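You operate a simulated robot arm through the tools that you are given. There is no shell and no other tool. Be economical: measure what you need, move in short steps, check, and stop when the job is done.

You are at the controls of a simulated robot arm. One attempt, no reset.

## Task
Open the drawer of the small case, put the green bearing block on the top of the steel table with the heat block away on the top of the small drawer case and shut the drawer again.

Only the result counts: the job must be done as asked and must still hold three seconds after the hand-in. Knocking over, shifting, dropping, spilling or breaking anything else fails it.

## Robot
A 7-joint arm with a two-finger parallel gripper, fixed in place. Base frame: the origin is at the foot of the arm, x ahead of it, y to its left, z up; the work surface is at about z = 0. Lengths are in mm, angles in degrees, forces in N, time in s.
With the tool pointing down near the work surface it reaches from about 220 to 580 mm from the base axis. Its first joint turns from -66.0 to 66.0 degrees. Payload 2.5 kg.
Tool frame: the origin (TCP) lies between the finger pads and is the grasp point; the fingertips stand 23 mm ahead of it; z points along the fingers, y is the line along which they close. The gripper opens to 94 mm. The fingers are 38 mm wide and 10 mm thick; the gripper's body (54 by 96 mm) begins 39 mm behind the TCP.
Orientation is that of the tool frame in the base frame, as [roll, pitch, yaw] about the fixed x, y, z axes, in that order (R = Rz(yaw) Ry(pitch) Rx(roll)). With the fingers straight down and closing along the base's y, the tool's x points along the base's -x, its y along +y and its z along -z.

## Interface
- The arm moves only by the tool servo_tool. Its argument "moves" is one flat list of numbers, 6 for each row, row after row: the shift along the tool's x, y, z in m, then the turn, a rotation vector about the tool's x, y, z in degrees. In form: [x, y, z, wx, wy, wz, x, y, z, wx, wy, wz, ...]. A call has 1 to 8 rows; each row is the pose to reach, as a shift and turn from the pose commanded when the call began, along the tool's axes at that moment. "claw" is the finger opening in m, from 0 to 0.094, set as the call begins (left out, the last holds). Rows are played at 5 a second. More than 50 mm and 8.6 degrees between two rows, or a gripper value outside its range, and nothing of the call is played. Where a pose cannot be reached the arm comes as near as it can. A force on the tool above 40 N (or 10 N above the force at the start of the call, whichever is more), or a blocked arm, ends the call early, and 0.2 s more pass. The fingers move at their own pace (about 108 mm/s each) and stop on an object; they squeeze with about 35 N. The grip force told is the motor's: it shows also when the fingers shut on nothing. Time passes only in rows, and 0.2 s behind the last, so rows that repeat a pose let the fingers close. It gives the time, the measured TCP pose, the force on the tool (base axes), the opening and the grip force at its end, in the units of the frame above (readings bear some noise).
- Cameras (640 x 400 px; columns grow to the right, rows downward): "scene" is fixed at [112.2, -408.8, 568.2]; the picture's right is [0.87, -0.49, 0.00], its down [-0.22, -0.40, -0.89] and it looks along [0.44, 0.77, -0.46] (base axes); focal length 319 px, centre (320, 200). "wrist" rides on the gripper at [-39, 0, -44] in the tool frame; the picture's right is [0.00, -1.00, 0.00], its down [0.97, 0.00, -0.24] and it looks along [0.24, 0.00, 0.97] (tool axes); focal length 218 px, centre (320, 200).
- grab_frame(camera): a new picture of that camera. No time passes.
- point_at(camera, pixels): for up to 12 pixels [column, row] of the newest picture of that camera ("zoom" is the newest enlarged one), the place [x, y, z] in the base frame of the surface seen there, good to about 2 mm, but the place of the scene camera against the robot may be out by one fixed shift of up to 18 mm in any direction. No time passes.
- inspect(camera, box): a new picture of the part [left, top, right, bottom] of that camera's present view, enlarged. No time passes.
- job_done(): hands the job in; it is judged then, once.

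Keep the steps short. Do not move on a guess: measure, check each grasp and each placing, and mend mistakes. In all there are 60 turns and 20 pictures (those below and enlarged ones count). Leave the gripper open and the arm clear of the work at the hand-in unless told otherwise, and finish with a single line.

The tools are called after "Emit:" as a command line: name --argument value ..., lists and objects as JSON in quotes. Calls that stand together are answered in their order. servo_tool: Moves the arm, as the interface text tells. Its arguments: {"type":"object","properties":{"moves":{"type":"array"},"claw":{"type":"number"}},"required":["moves"]} The other tools are called the same way: grab_frame (camera) takes a picture; point_at (camera, pixels) gives the place of the surface under pixels of a picture; inspect (camera, box) takes an enlarged picture of a part of a camera's view; job_done () hands the job in.

At the start:

```text
t: 0.0
eef_pos: [382.3, 20.5, 338.0]
tcp_rot: [-180.0, 0.0, -180.0]
contact_force: [0.5, -0.4, -0.1]
grip_width: 93.8
grip_force: 0.0
```

scene: 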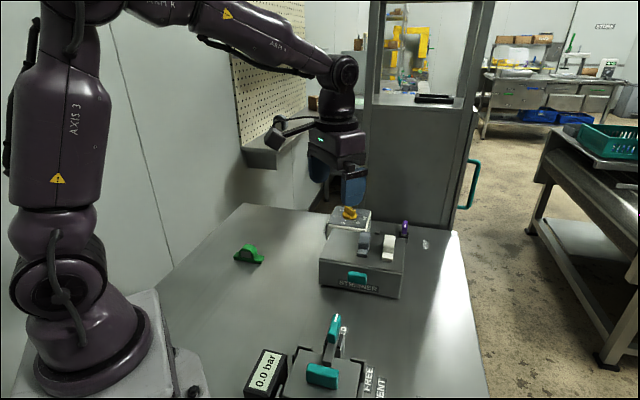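
wrist: 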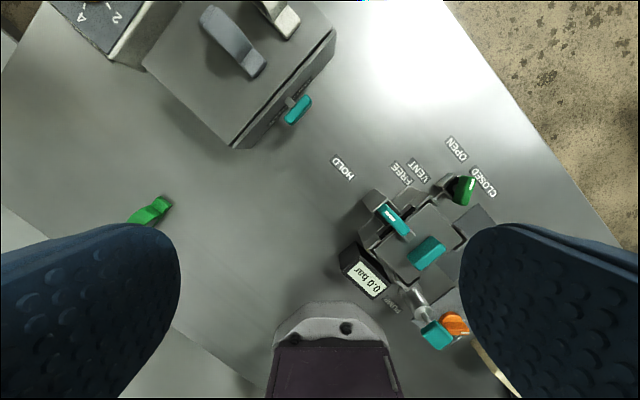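

I see the green block near (248,254) in the scene and the drawer case near (362,265). I'll look closer at both.

Emit:
inspect --camera "scene" --box '[300, 190, 440, 310]'

Emit:
inspect --camera "scene" --box '[220, 230, 280, 270]'

```text
3.33 times, centred on (370, 250) of scene
```

zoom: 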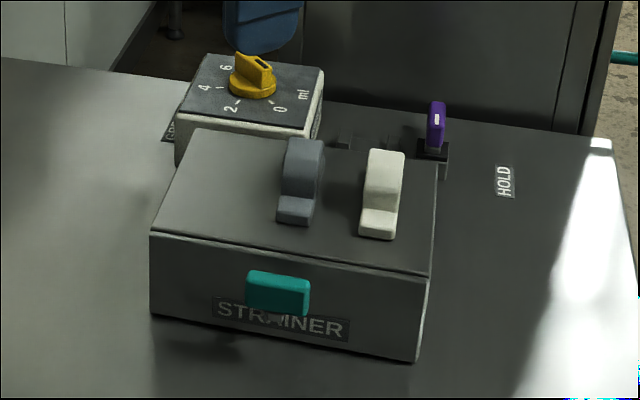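

```text
10.00 times, centred on (250, 250) of scene
```

zoom: 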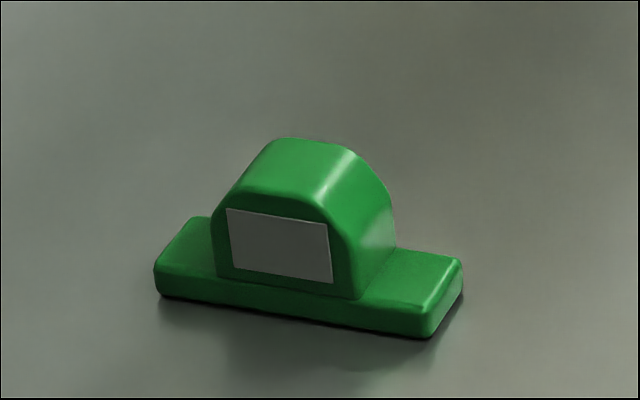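

Next, measure the block, case and handle in both views.

Emit:
point_at --camera "wrist" --pixels '[[298, 108], [292, 120], [306, 98], [234, 147], [334, 32], [144, 66], [228, 15], [252, 68], [290, 30], [160, 205], [135, 218], [270, 130]]'

Emit:
point_at --camera "scene" --pixels '[[357, 275], [318, 263], [401, 272], [345, 230], [365, 245], [388, 246], [248, 250], [249, 246], [237, 258], [263, 260], [360, 254], [340, 253]]'

```text
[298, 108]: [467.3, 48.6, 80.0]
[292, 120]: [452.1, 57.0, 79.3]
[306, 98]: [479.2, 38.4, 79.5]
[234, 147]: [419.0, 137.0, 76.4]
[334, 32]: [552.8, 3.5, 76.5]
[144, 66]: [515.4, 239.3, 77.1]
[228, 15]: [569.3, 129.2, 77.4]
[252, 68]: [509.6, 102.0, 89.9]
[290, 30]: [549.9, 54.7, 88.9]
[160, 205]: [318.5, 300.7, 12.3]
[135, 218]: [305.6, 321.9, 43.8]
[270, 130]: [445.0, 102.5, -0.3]
```

```text
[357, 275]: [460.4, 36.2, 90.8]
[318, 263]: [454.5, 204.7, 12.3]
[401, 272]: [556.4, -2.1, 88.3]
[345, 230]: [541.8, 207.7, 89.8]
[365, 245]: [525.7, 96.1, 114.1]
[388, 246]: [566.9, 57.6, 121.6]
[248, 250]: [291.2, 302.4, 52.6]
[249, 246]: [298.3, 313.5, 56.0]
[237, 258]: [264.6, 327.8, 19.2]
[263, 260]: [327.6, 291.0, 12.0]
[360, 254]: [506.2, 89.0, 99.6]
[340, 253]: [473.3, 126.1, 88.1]
```

The case front faces (-0.707,-0.707), and the handle is near (464,47,70). I'll turn the tool 45° to line up with it and come above it at z=200.

Emit:
servo_tool --moves '[-0.0102, 0.0033, 0.017, 0, 0, -5.7, -0.0204, 0.0066, 0.0345, 0, 0, -11.3, -0.0306, 0.01, 0.052, 0, 0, -17, -0.0408, 0.0133, 0.069, 0, 0, -22.5, -0.051, 0.0166, 0.086, 0, 0, -28.2, -0.0612, 0.02, 0.104, 0, 0, -33.8, -0.0714, 0.0232, 0.121, 0, 0, -39.4, -0.082, 0.0265, 0.138, 0, 0, -45]' --claw 0.08

Emit:
grab_frame --camera "wrist"

```text
t: 1.8
eef_pos: [463.9, 47.2, 199.9]
tcp_rot: [180.0, 0.0, -134.9]
contact_force: [0.2, 0.3, -0.5]
grip_width: 79.9
grip_force: 0.1
```

```text
15 pictures are left
```

wrist: 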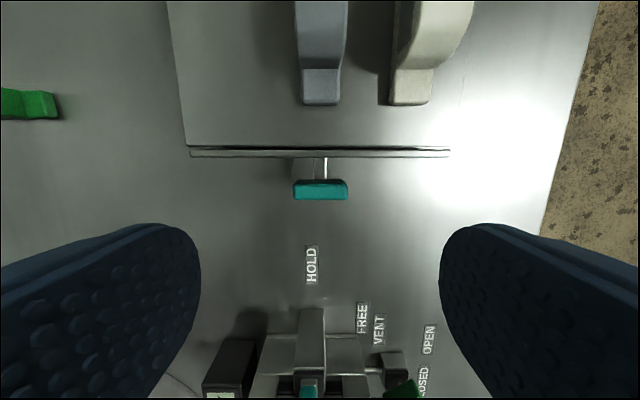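

The handle shows at (320,190) with a stem to the drawer front. The clamp base begins at row ~310. Measure these.

Emit:
point_at --camera "wrist" --pixels '[[296, 185], [346, 185], [320, 183], [320, 196], [320, 168], [190, 153], [448, 153], [310, 312], [310, 340], [230, 345], [320, 104], [305, 72]]'

Emit:
point_at --camera "wrist" --pixels '[[187, 145], [172, 20], [350, 60], [300, 10], [240, 100], [240, 40], [393, 360], [310, 262], [5, 105], [40, 105], [55, 105], [308, 390]]'

```text
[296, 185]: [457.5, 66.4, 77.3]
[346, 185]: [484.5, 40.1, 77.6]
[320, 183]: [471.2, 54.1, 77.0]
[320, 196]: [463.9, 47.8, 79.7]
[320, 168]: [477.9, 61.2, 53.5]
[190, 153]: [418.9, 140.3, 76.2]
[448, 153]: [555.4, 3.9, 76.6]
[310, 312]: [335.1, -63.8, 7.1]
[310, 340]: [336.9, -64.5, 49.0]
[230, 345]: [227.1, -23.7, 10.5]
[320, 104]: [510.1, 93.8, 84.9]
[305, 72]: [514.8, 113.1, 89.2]
```

```text
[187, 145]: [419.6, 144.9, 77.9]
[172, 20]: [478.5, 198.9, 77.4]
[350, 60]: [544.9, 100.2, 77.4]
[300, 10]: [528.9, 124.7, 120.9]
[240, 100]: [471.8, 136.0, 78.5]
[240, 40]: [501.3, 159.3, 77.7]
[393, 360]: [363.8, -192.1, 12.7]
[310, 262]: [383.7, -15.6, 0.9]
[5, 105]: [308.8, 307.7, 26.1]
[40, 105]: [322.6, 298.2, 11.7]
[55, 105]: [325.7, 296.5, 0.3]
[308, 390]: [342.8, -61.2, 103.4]
```

The bar is 38 mm long, centred near (468,50) with its top at z=80. The stem is lower, at z≈53. The pull path has about 165 mm clear. I'll lower straight down to z≈71 with the fingers open at the bar's ends.

Emit:
servo_tool --moves '[0, 0, 0.04, 0, 0, 0, 0, 0, 0.08, 0, 0, 0, 0, 0, 0.105, 0, 0, 0, 0, 0, 0.12, 0, 0, 0, 0, 0, 0.129, 0, 0, 0, 0, 0, 0.129, 0, 0, 0]'

Emit:
servo_tool --moves '[0, 0, 0, 0, 0, 0, 0, 0, 0, 0, 0, 0, 0, 0, 0, 0, 0, 0]' --claw 0.02

Emit:
grab_frame --camera "scene"

```text
t: 3.2
eef_pos: [465.2, 47.1, 69.9]
tcp_rot: [180.0, 0.1, -135.0]
contact_force: [-0.2, 0.1, -0.1]
grip_width: 79.8
grip_force: 0.1
```

```text
t: 4.0
eef_pos: [466.3, 46.6, 70.2]
tcp_rot: [-180.0, 0.0, -134.9]
contact_force: [1.6, -1.6, -3.4]
grip_width: 44.0
grip_force: 45.0
```

```text
14 pictures are left
```

scene: 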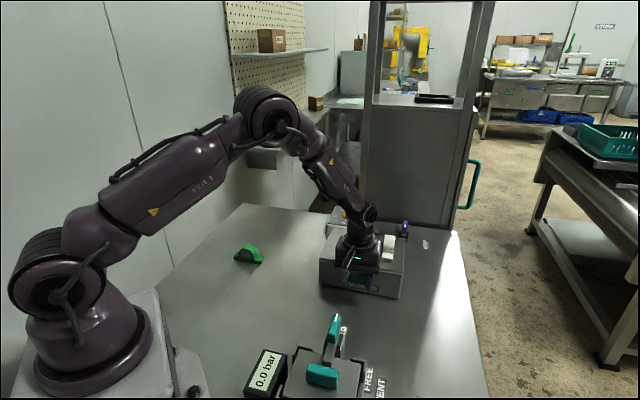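

The grip holds on the bar at 44 mm. Next, pull along tool +x (away from the case) by 80 mm.

Emit:
servo_tool --moves '[0.01, 0, 0, 0, 0, 0, 0.02, 0, 0, 0, 0, 0, 0.03, 0, 0, 0, 0, 0, 0.04, 0, 0, 0, 0, 0, 0.05, 0, 0, 0, 0, 0, 0.06, 0, 0, 0, 0, 0, 0.07, 0, 0, 0, 0, 0, 0.08, 0, 0, 0, 0, 0]'

Emit:
inspect --camera "scene" --box '[270, 190, 430, 320]'

```text
t: 5.8
eef_pos: [408.3, -9.0, 72.9]
tcp_rot: [-179.9, 0.1, -135.0]
contact_force: [-0.9, 2.5, 8.6]
grip_width: 44.0
grip_force: 45.2
```

```text
3.08 times, centred on (350, 255) of scene
```

zoom: 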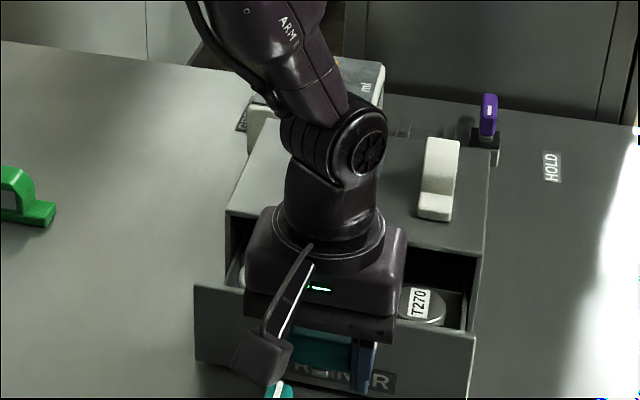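

The drawer is open by about 80 mm. I'll release, rise, and look inside from above.

Emit:
servo_tool --moves '[0, 0, 0, 0, 0, 0, 0, 0, 0, 0, 0, 0, 0, 0, 0, 0, 0, 0]' --claw 0.08

Emit:
servo_tool --moves '[0, 0, -0.02, 0, 0, 0, 0, 0, -0.05, 0, 0, 0, 0, 0, -0.09, 0, 0, 0, 0, 0, -0.13, 0, 0, 0, 0, 0, -0.17, 0, 0, 0, 0, 0, -0.2, 0, 0, 0]'

Emit:
grab_frame --camera "wrist"

```text
t: 6.6
eef_pos: [407.4, -8.6, 71.4]
tcp_rot: [-179.9, 0.0, -135.0]
contact_force: [0.1, -0.2, -0.2]
grip_width: 80.0
grip_force: 0.0
```

```text
t: 8.0
eef_pos: [407.5, -9.9, 271.0]
tcp_rot: [-179.9, 0.0, -135.0]
contact_force: [0.1, 0.6, 0.5]
grip_width: 79.9
grip_force: 0.0
```

```text
12 pictures are left
```

wrist: 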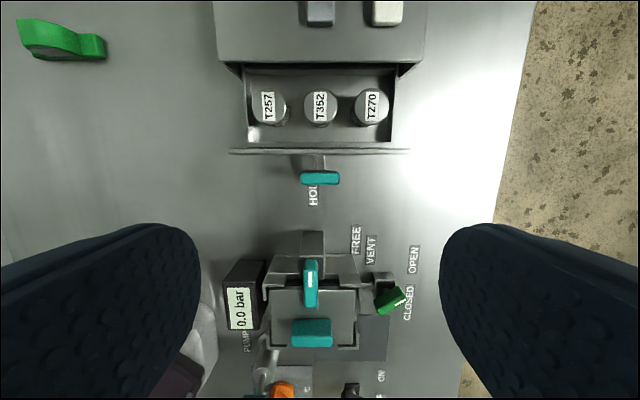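

The drawer holds three tins and no free space, so the top of the case is the place, as stated. The block is at (60,40) in the wrist view. I'll go above it and turn the tool to its long axis.

Emit:
servo_tool --moves '[-0.0184, 0.0381, 0, 0, 0, 7.5, -0.0368, 0.0762, 0, 0, 0, 15, -0.0553, 0.1144, 0, 0, 0, 22.5, -0.0737, 0.1525, 0, 0, 0, 30, -0.0921, 0.1906, 0, 0, 0, 37.5, -0.1105, 0.2287, 0, 0, 0, 45, -0.129, 0.2669, 0, 0, 0, 52.5, -0.1474, 0.305, 0, 0, 0, 60]'

Emit:
servo_tool --moves '[0, 0, 0.015, 0, 0, 5.5, 0, 0, 0.03, 0, 0, 11, 0, 0, 0.05, 0, 0, 16, 0, 0, 0.05, 0, 0, 16]'

Emit:
grab_frame --camera "wrist"

```text
t: 9.8
eef_pos: [296.0, 311.5, 271.8]
tcp_rot: [180.0, 0.0, 164.8]
contact_force: [-0.1, -0.1, 0.2]
grip_width: 80.1
grip_force: 0.2
```

```text
t: 10.8
eef_pos: [296.3, 310.7, 220.1]
tcp_rot: [-180.0, 0.0, 148.9]
contact_force: [-0.1, 0.6, 0.1]
grip_width: 80.0
grip_force: 0.1
```

```text
11 pictures are left
```

wrist: 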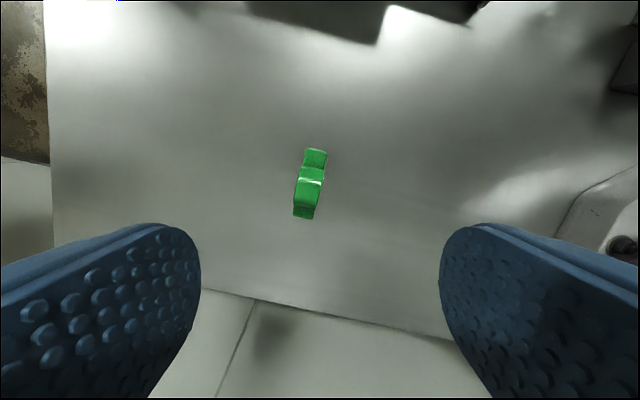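

The block sits at (310,183), tilted about 10° in the image. I'll enlarge it for an exact measure.

Emit:
inspect --camera "wrist" --box '[246, 143, 374, 223]'

```text
5.00 times, centred on (310, 183) of wrist
```

zoom: 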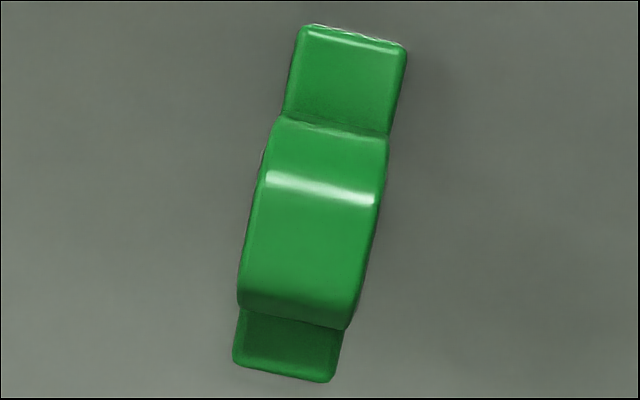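

Emit:
point_at --camera "zoom" --pixels '[[303, 34], [398, 52], [240, 352], [328, 374], [318, 190], [270, 180], [370, 195], [250, 290], [355, 305], [310, 240], [345, 80], [285, 350]]'

```text
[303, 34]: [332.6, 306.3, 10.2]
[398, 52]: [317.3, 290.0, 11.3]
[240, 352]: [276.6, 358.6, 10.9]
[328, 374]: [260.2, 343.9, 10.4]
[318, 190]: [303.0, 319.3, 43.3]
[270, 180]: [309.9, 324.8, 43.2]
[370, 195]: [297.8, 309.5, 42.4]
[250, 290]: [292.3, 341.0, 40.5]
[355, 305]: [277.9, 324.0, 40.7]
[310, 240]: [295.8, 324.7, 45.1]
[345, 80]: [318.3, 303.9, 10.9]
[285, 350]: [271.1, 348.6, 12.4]
```

The block centre is (296.7, 324.7) with its long axis at -43.3°, height 45 and width about 23. I'll align (+12° about tool z, shift 7/12 mm) and then go down to TCP z≈27.

Emit:
servo_tool --moves '[0.0035, 0.006, 0.03, 0, 0, 6, 0.0069, 0.0122, 0.07, 0, 0, 12.1, 0.0069, 0.0122, 0.11, 0, 0, 12.1, 0.0069, 0.0122, 0.15, 0, 0, 12.1, 0.0069, 0.0122, 0.175, 0, 0, 12.1, 0.0069, 0.0122, 0.187, 0, 0, 12.1, 0.0069, 0.0122, 0.193, 0, 0, 12.1, 0.0069, 0.0122, 0.193, 0, 0, 12.1]'

Emit:
servo_tool --moves '[0, 0, 0, 0, 0, 0, 0, 0, 0, 0, 0, 0, 0, 0, 0, 0, 0, 0, 0, 0, 0, 0, 0, 0]' --claw 0.01

```text
t: 12.6
eef_pos: [297.6, 325.8, 28.9]
tcp_rot: [180.0, 0.1, 136.9]
contact_force: [-0.5, -0.7, 1.0]
grip_width: 80.2
grip_force: 0.0
```

```text
t: 13.6
eef_pos: [296.7, 326.0, 28.3]
tcp_rot: [180.0, -0.1, 136.9]
contact_force: [-0.6, -0.6, -0.2]
grip_width: 25.9
grip_force: 34.7
```

Gripped at 26 mm. Lift 135 mm, carry it over the free left part of the case top to (487,160), and turn it so its length runs front to back.

Emit:
servo_tool --moves '[0, 0, -0.02, 0, 0, 0, 0, 0, -0.06, 0, 0, 0, 0, 0, -0.1, 0, 0, 0, 0, 0, -0.14, 0, 0, 0, 0, 0, -0.14, 0, 0, 0]'

Emit:
servo_tool --moves '[-0.0315, 0.0012, 0, 0, 0, -7.5, -0.063, 0.0024, 0, 0, 0, -15, -0.0945, 0.0036, 0, 0, 0, -22.5, -0.126, 0.0048, 0, 0, 0, -30, -0.1576, 0.006, 0, 0, 0, -37.5, -0.1891, 0.0073, 0, 0, 0, -45, -0.2206, 0.0085, 0, 0, 0, -52.5, -0.2521, 0.0097, 0, 0, 0, -60]'

Emit:
servo_tool --moves '[0, 0, 0, 0, 0, -7, 0, 0, 0, 0, 0, -14, 0, 0, 0, 0, 0, -21, 0, 0, 0, 0, 0, -28.2, 0, 0, 0, 0, 0, -28.2]'

Emit:
grab_frame --camera "wrist"

Emit:
grab_frame --camera "scene"

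```text
t: 14.8
eef_pos: [296.9, 323.6, 169.3]
tcp_rot: [180.0, -0.1, 136.9]
contact_force: [0.2, 0.8, -2.4]
grip_width: 25.8
grip_force: 34.6
```

```text
t: 16.6
eef_pos: [486.6, 161.6, 167.2]
tcp_rot: [179.9, 0.0, -163.0]
contact_force: [0.1, 0.2, -1.9]
grip_width: 25.9
grip_force: 35.6
```

```text
t: 17.8
eef_pos: [487.2, 159.6, 169.2]
tcp_rot: [180.0, -0.1, -134.8]
contact_force: [-0.1, -1.2, -1.1]
grip_width: 25.7
grip_force: 34.9
```

```text
9 pictures are left
```

wrist: 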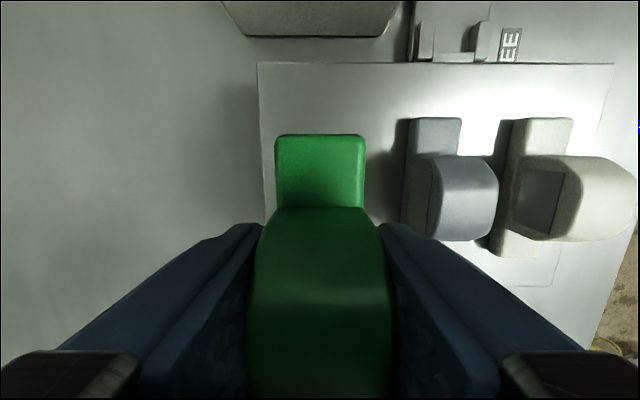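

```text
8 pictures are left
```

scene: 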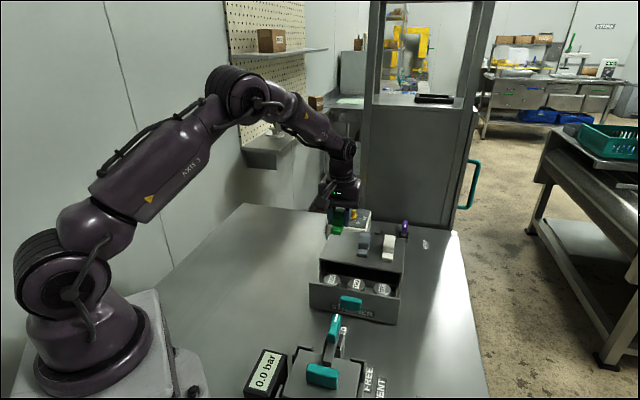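

The block hangs over the case top. I'll check the margins to the edges and the grey block.

Emit:
point_at --camera "wrist" --pixels '[[262, 68], [266, 200], [408, 130], [404, 215], [380, 100], [300, 80], [320, 137], [280, 150], [362, 150], [440, 180], [300, 30], [390, 190]]'

```text
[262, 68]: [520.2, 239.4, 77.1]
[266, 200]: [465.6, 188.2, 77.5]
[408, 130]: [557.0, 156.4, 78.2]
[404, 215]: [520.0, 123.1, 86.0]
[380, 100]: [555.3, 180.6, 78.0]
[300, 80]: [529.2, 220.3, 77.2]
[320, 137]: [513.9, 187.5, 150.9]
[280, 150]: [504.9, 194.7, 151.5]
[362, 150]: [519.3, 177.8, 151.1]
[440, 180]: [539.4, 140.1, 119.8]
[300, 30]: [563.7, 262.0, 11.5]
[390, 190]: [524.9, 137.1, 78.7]
```

Margins are good: the block's near side is about 20 mm from the left edge, and there's about 40 mm to the grey block. Lower it to TCP z≈106.5.

Emit:
servo_tool --moves '[0, 0, 0.02, 0, 0, 0, 0, 0, 0.04, 0, 0, 0, 0, 0, 0.052, 0, 0, 0, 0, 0, 0.057, 0, 0, 0, 0, 0, 0.06, 0, 0, 0, 0, 0, 0.062, 0, 0, 0, 0, 0, 0.062, 0, 0, 0]'

```text
t: 19.4
eef_pos: [487.4, 159.7, 106.7]
tcp_rot: [-179.9, 0.0, -135.0]
contact_force: [-0.1, 0.3, 1.2]
grip_width: 25.9
grip_force: 35.1
```

The weight looks nearly taken up (force z from -1.5 to +1.2). I'll go 1 mm lower to confirm contact.

Emit:
servo_tool --moves '[0, 0, 0.0005, 0, 0, 0, 0, 0, 0.001, 0, 0, 0, 0, 0, 0.001, 0, 0, 0]'

```text
t: 20.2
eef_pos: [487.2, 158.8, 106.5]
tcp_rot: [-180.0, 0.1, -134.9]
contact_force: [-2.4, 0.3, 13.0]
grip_width: 25.6
grip_force: 34.6
```

Contact is firm at 13 N. Release to a 50 mm opening, then rise straight up.

Emit:
servo_tool --moves '[0, 0, -0.0005, 0, 0, 0, 0, 0, -0.0005, 0, 0, 0, 0, 0, -0.0005, 0, 0, 0]' --claw 0.05

Emit:
servo_tool --moves '[0, 0, -0.015, 0, 0, 0, 0, 0, -0.04, 0, 0, 0, 0, 0, -0.08, 0, 0, 0, 0, 0, -0.12, 0, 0, 0, 0, 0, -0.12, 0, 0, 0]'

Emit:
grab_frame --camera "wrist"

```text
t: 21.0
eef_pos: [487.5, 160.0, 105.4]
tcp_rot: [180.0, -0.1, -134.9]
contact_force: [-0.1, -0.1, -0.7]
grip_width: 50.2
grip_force: 0.1
```

```text
t: 22.2
eef_pos: [487.3, 161.5, 224.6]
tcp_rot: [-180.0, 0.0, -134.9]
contact_force: [-0.1, 0.6, 0.0]
grip_width: 49.9
grip_force: 0.1
```

```text
7 pictures are left
```

wrist: 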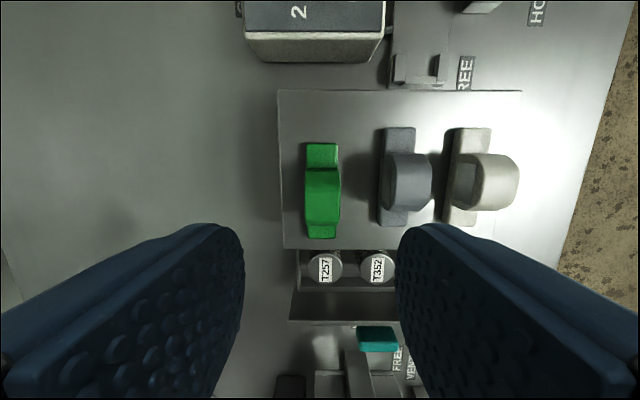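

The green block stands on the case next to the others. Next, return above the handle at (407.5,-9), open to 80 mm, and go down.

Emit:
servo_tool --moves '[0.035, -0.0127, 0, 0, 0, 0, 0.07, -0.0253, 0, 0, 0, 0, 0.1057, -0.038, 0, 0, 0, 0, 0.141, -0.0506, 0, 0, 0, 0, 0.1761, -0.0633, 0, 0, 0, 0, 0.1761, -0.0633, 0, 0, 0, 0]' --claw 0.08

Emit:
grab_frame --camera "wrist"

```text
t: 23.6
eef_pos: [406.4, -10.8, 225.8]
tcp_rot: [180.0, 0.1, -134.9]
contact_force: [-0.5, -0.7, -0.2]
grip_width: 80.0
grip_force: 0.1
```

```text
6 pictures are left
```

wrist: 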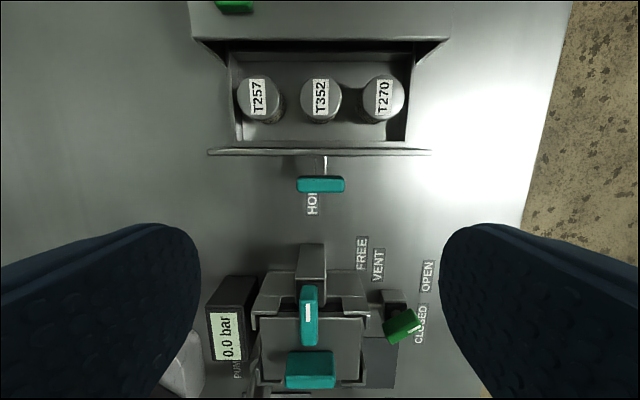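

The handle shows at (321,184), where expected. Lower to z≈71 and grip.

Emit:
point_at --camera "wrist" --pixels '[[299, 182], [343, 182], [321, 181], [321, 190]]'

Emit:
servo_tool --moves '[0, 0, 0.04, 0, 0, 0, 0, 0, 0.08, 0, 0, 0, 0, 0, 0.115, 0, 0, 0, 0, 0, 0.14, 0, 0, 0, 0, 0, 0.154, 0, 0, 0, 0, 0, 0.154, 0, 0, 0]'

Emit:
servo_tool --moves '[0, 0, 0, 0, 0, 0, 0, 0, 0, 0, 0, 0, 0, 0, 0, 0, 0, 0]' --claw 0.02

```text
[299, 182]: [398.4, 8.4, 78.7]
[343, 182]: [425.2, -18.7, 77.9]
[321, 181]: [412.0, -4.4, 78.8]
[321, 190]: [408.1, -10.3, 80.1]
```

```text
t: 25.0
eef_pos: [407.0, -10.3, 71.2]
tcp_rot: [-180.0, 0.0, -134.9]
contact_force: [0.0, 0.4, 0.1]
grip_width: 79.9
grip_force: 0.0
```

```text
t: 25.8
eef_pos: [407.6, -10.8, 71.5]
tcp_rot: [179.9, 0.0, -135.0]
contact_force: [2.7, -1.3, -5.8]
grip_width: 43.8
grip_force: 44.9
```

Gripped. The bar's displacement from shut is about 83 mm. Push back along tool -x, slowing at the end.

Emit:
servo_tool --moves '[-0.011, 0, 0, 0, 0, 0, -0.022, 0, 0, 0, 0, 0, -0.033, 0, 0, 0, 0, 0, -0.044, 0, 0, 0, 0, 0, -0.055, 0, 0, 0, 0, 0, -0.065, 0, 0, 0, 0, 0, -0.073, 0, 0, 0, 0, 0, -0.077, 0, 0, 0, 0, 0]'

Emit:
servo_tool --moves '[-0.0015, 0, 0, 0, 0, 0, -0.003, 0, 0, 0, 0, 0, -0.0045, 0, 0, 0, 0, 0, -0.006, 0, 0, 0, 0, 0, -0.007, 0, 0, 0, 0, 0, -0.008, 0, 0, 0, 0, 0, -0.008, 0, 0, 0, 0, 0]'

```text
t: 27.6
eef_pos: [463.2, 45.5, 71.8]
tcp_rot: [179.8, 0.1, -134.8]
contact_force: [-16.2, 14.9, 26.3]
grip_width: 43.9
grip_force: 45.0
```

```text
t: 28.6
eef_pos: [464.6, 47.9, 70.8]
tcp_rot: [179.8, -0.3, -134.9]
contact_force: [-7.7, -0.5, 5.3]
grip_width: 44.1
grip_force: 44.9
stopped in row 4: the force on the tool passed its limit (the readings are from after the stop); the commanded pose is now the measured one
```

The push stopped on a firm end at about the shut position. Release, rise, and look.

Emit:
servo_tool --moves '[0, 0, 0, 0, 0, 0, 0, 0, 0, 0, 0, 0, 0, 0, 0, 0, 0, 0]' --claw 0.08

Emit:
servo_tool --moves '[0, 0, -0.02, 0, 0, 0, 0, 0, -0.05, 0, 0, 0, 0, 0, -0.09, 0, 0, 0, 0, 0, -0.13, 0, 0, 0, 0, 0, -0.13, 0, 0, 0]'

Emit:
grab_frame --camera "wrist"

Emit:
point_at --camera "wrist" --pixels '[[296, 185], [346, 185], [320, 183], [320, 196], [190, 153], [448, 153], [250, 153], [250, 144]]'

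```text
t: 29.4
eef_pos: [464.4, 47.6, 70.8]
tcp_rot: [179.8, -0.3, -134.9]
contact_force: [0.0, 0.4, 0.6]
grip_width: 79.9
grip_force: 0.1
```

```text
t: 30.6
eef_pos: [464.9, 47.5, 201.9]
tcp_rot: [179.7, -0.2, -135.0]
contact_force: [-0.1, -0.2, 0.8]
grip_width: 80.0
grip_force: 0.0
```

```text
5 pictures are left
```

wrist: 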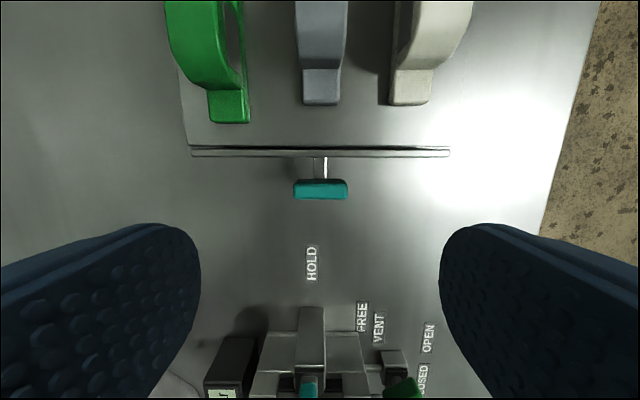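

```text
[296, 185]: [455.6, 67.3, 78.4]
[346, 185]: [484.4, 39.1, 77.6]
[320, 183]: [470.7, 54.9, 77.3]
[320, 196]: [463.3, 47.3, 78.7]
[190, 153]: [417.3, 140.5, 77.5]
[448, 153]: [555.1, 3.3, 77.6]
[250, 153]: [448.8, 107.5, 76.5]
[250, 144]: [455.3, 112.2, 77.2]
```

The view matches the start: same handle and panel positions, drawer shut, and grey and white blocks unmoved. Raise the arm clear and check the scene once more.

Emit:
servo_tool --moves '[0.02, 0, -0.035, 0, 0, 0, 0.04, 0, -0.07, 0, 0, 0, 0.07, 0, -0.105, 0, 0, 0, 0.1, 0, -0.14, 0, 0, 0, 0.1, 0, -0.14, 0, 0, 0]'

Emit:
inspect --camera "scene" --box '[290, 190, 450, 310]'

```text
t: 31.8
eef_pos: [393.8, -22.4, 341.7]
tcp_rot: [179.8, -0.4, -135.0]
contact_force: [-0.5, 0.2, 0.0]
grip_width: 80.1
grip_force: 0.1
```

```text
3.33 times, centred on (370, 250) of scene
```

zoom: 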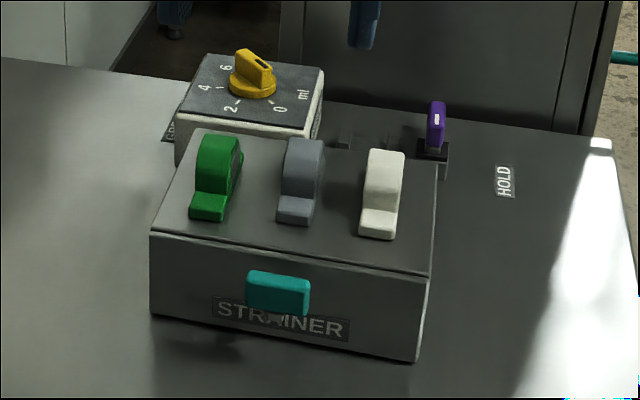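

The drawer is shut, the green block stands on the case top, nothing else has moved, and the gripper is open and clear. Handing in.

Emit:
job_done

```text
The job is handed in.
```

I opened the drawer, put the green bearing block on top of the small drawer case beside the grey and white ones, shut the drawer again, and handed the job in with the gripper open and the arm clear.
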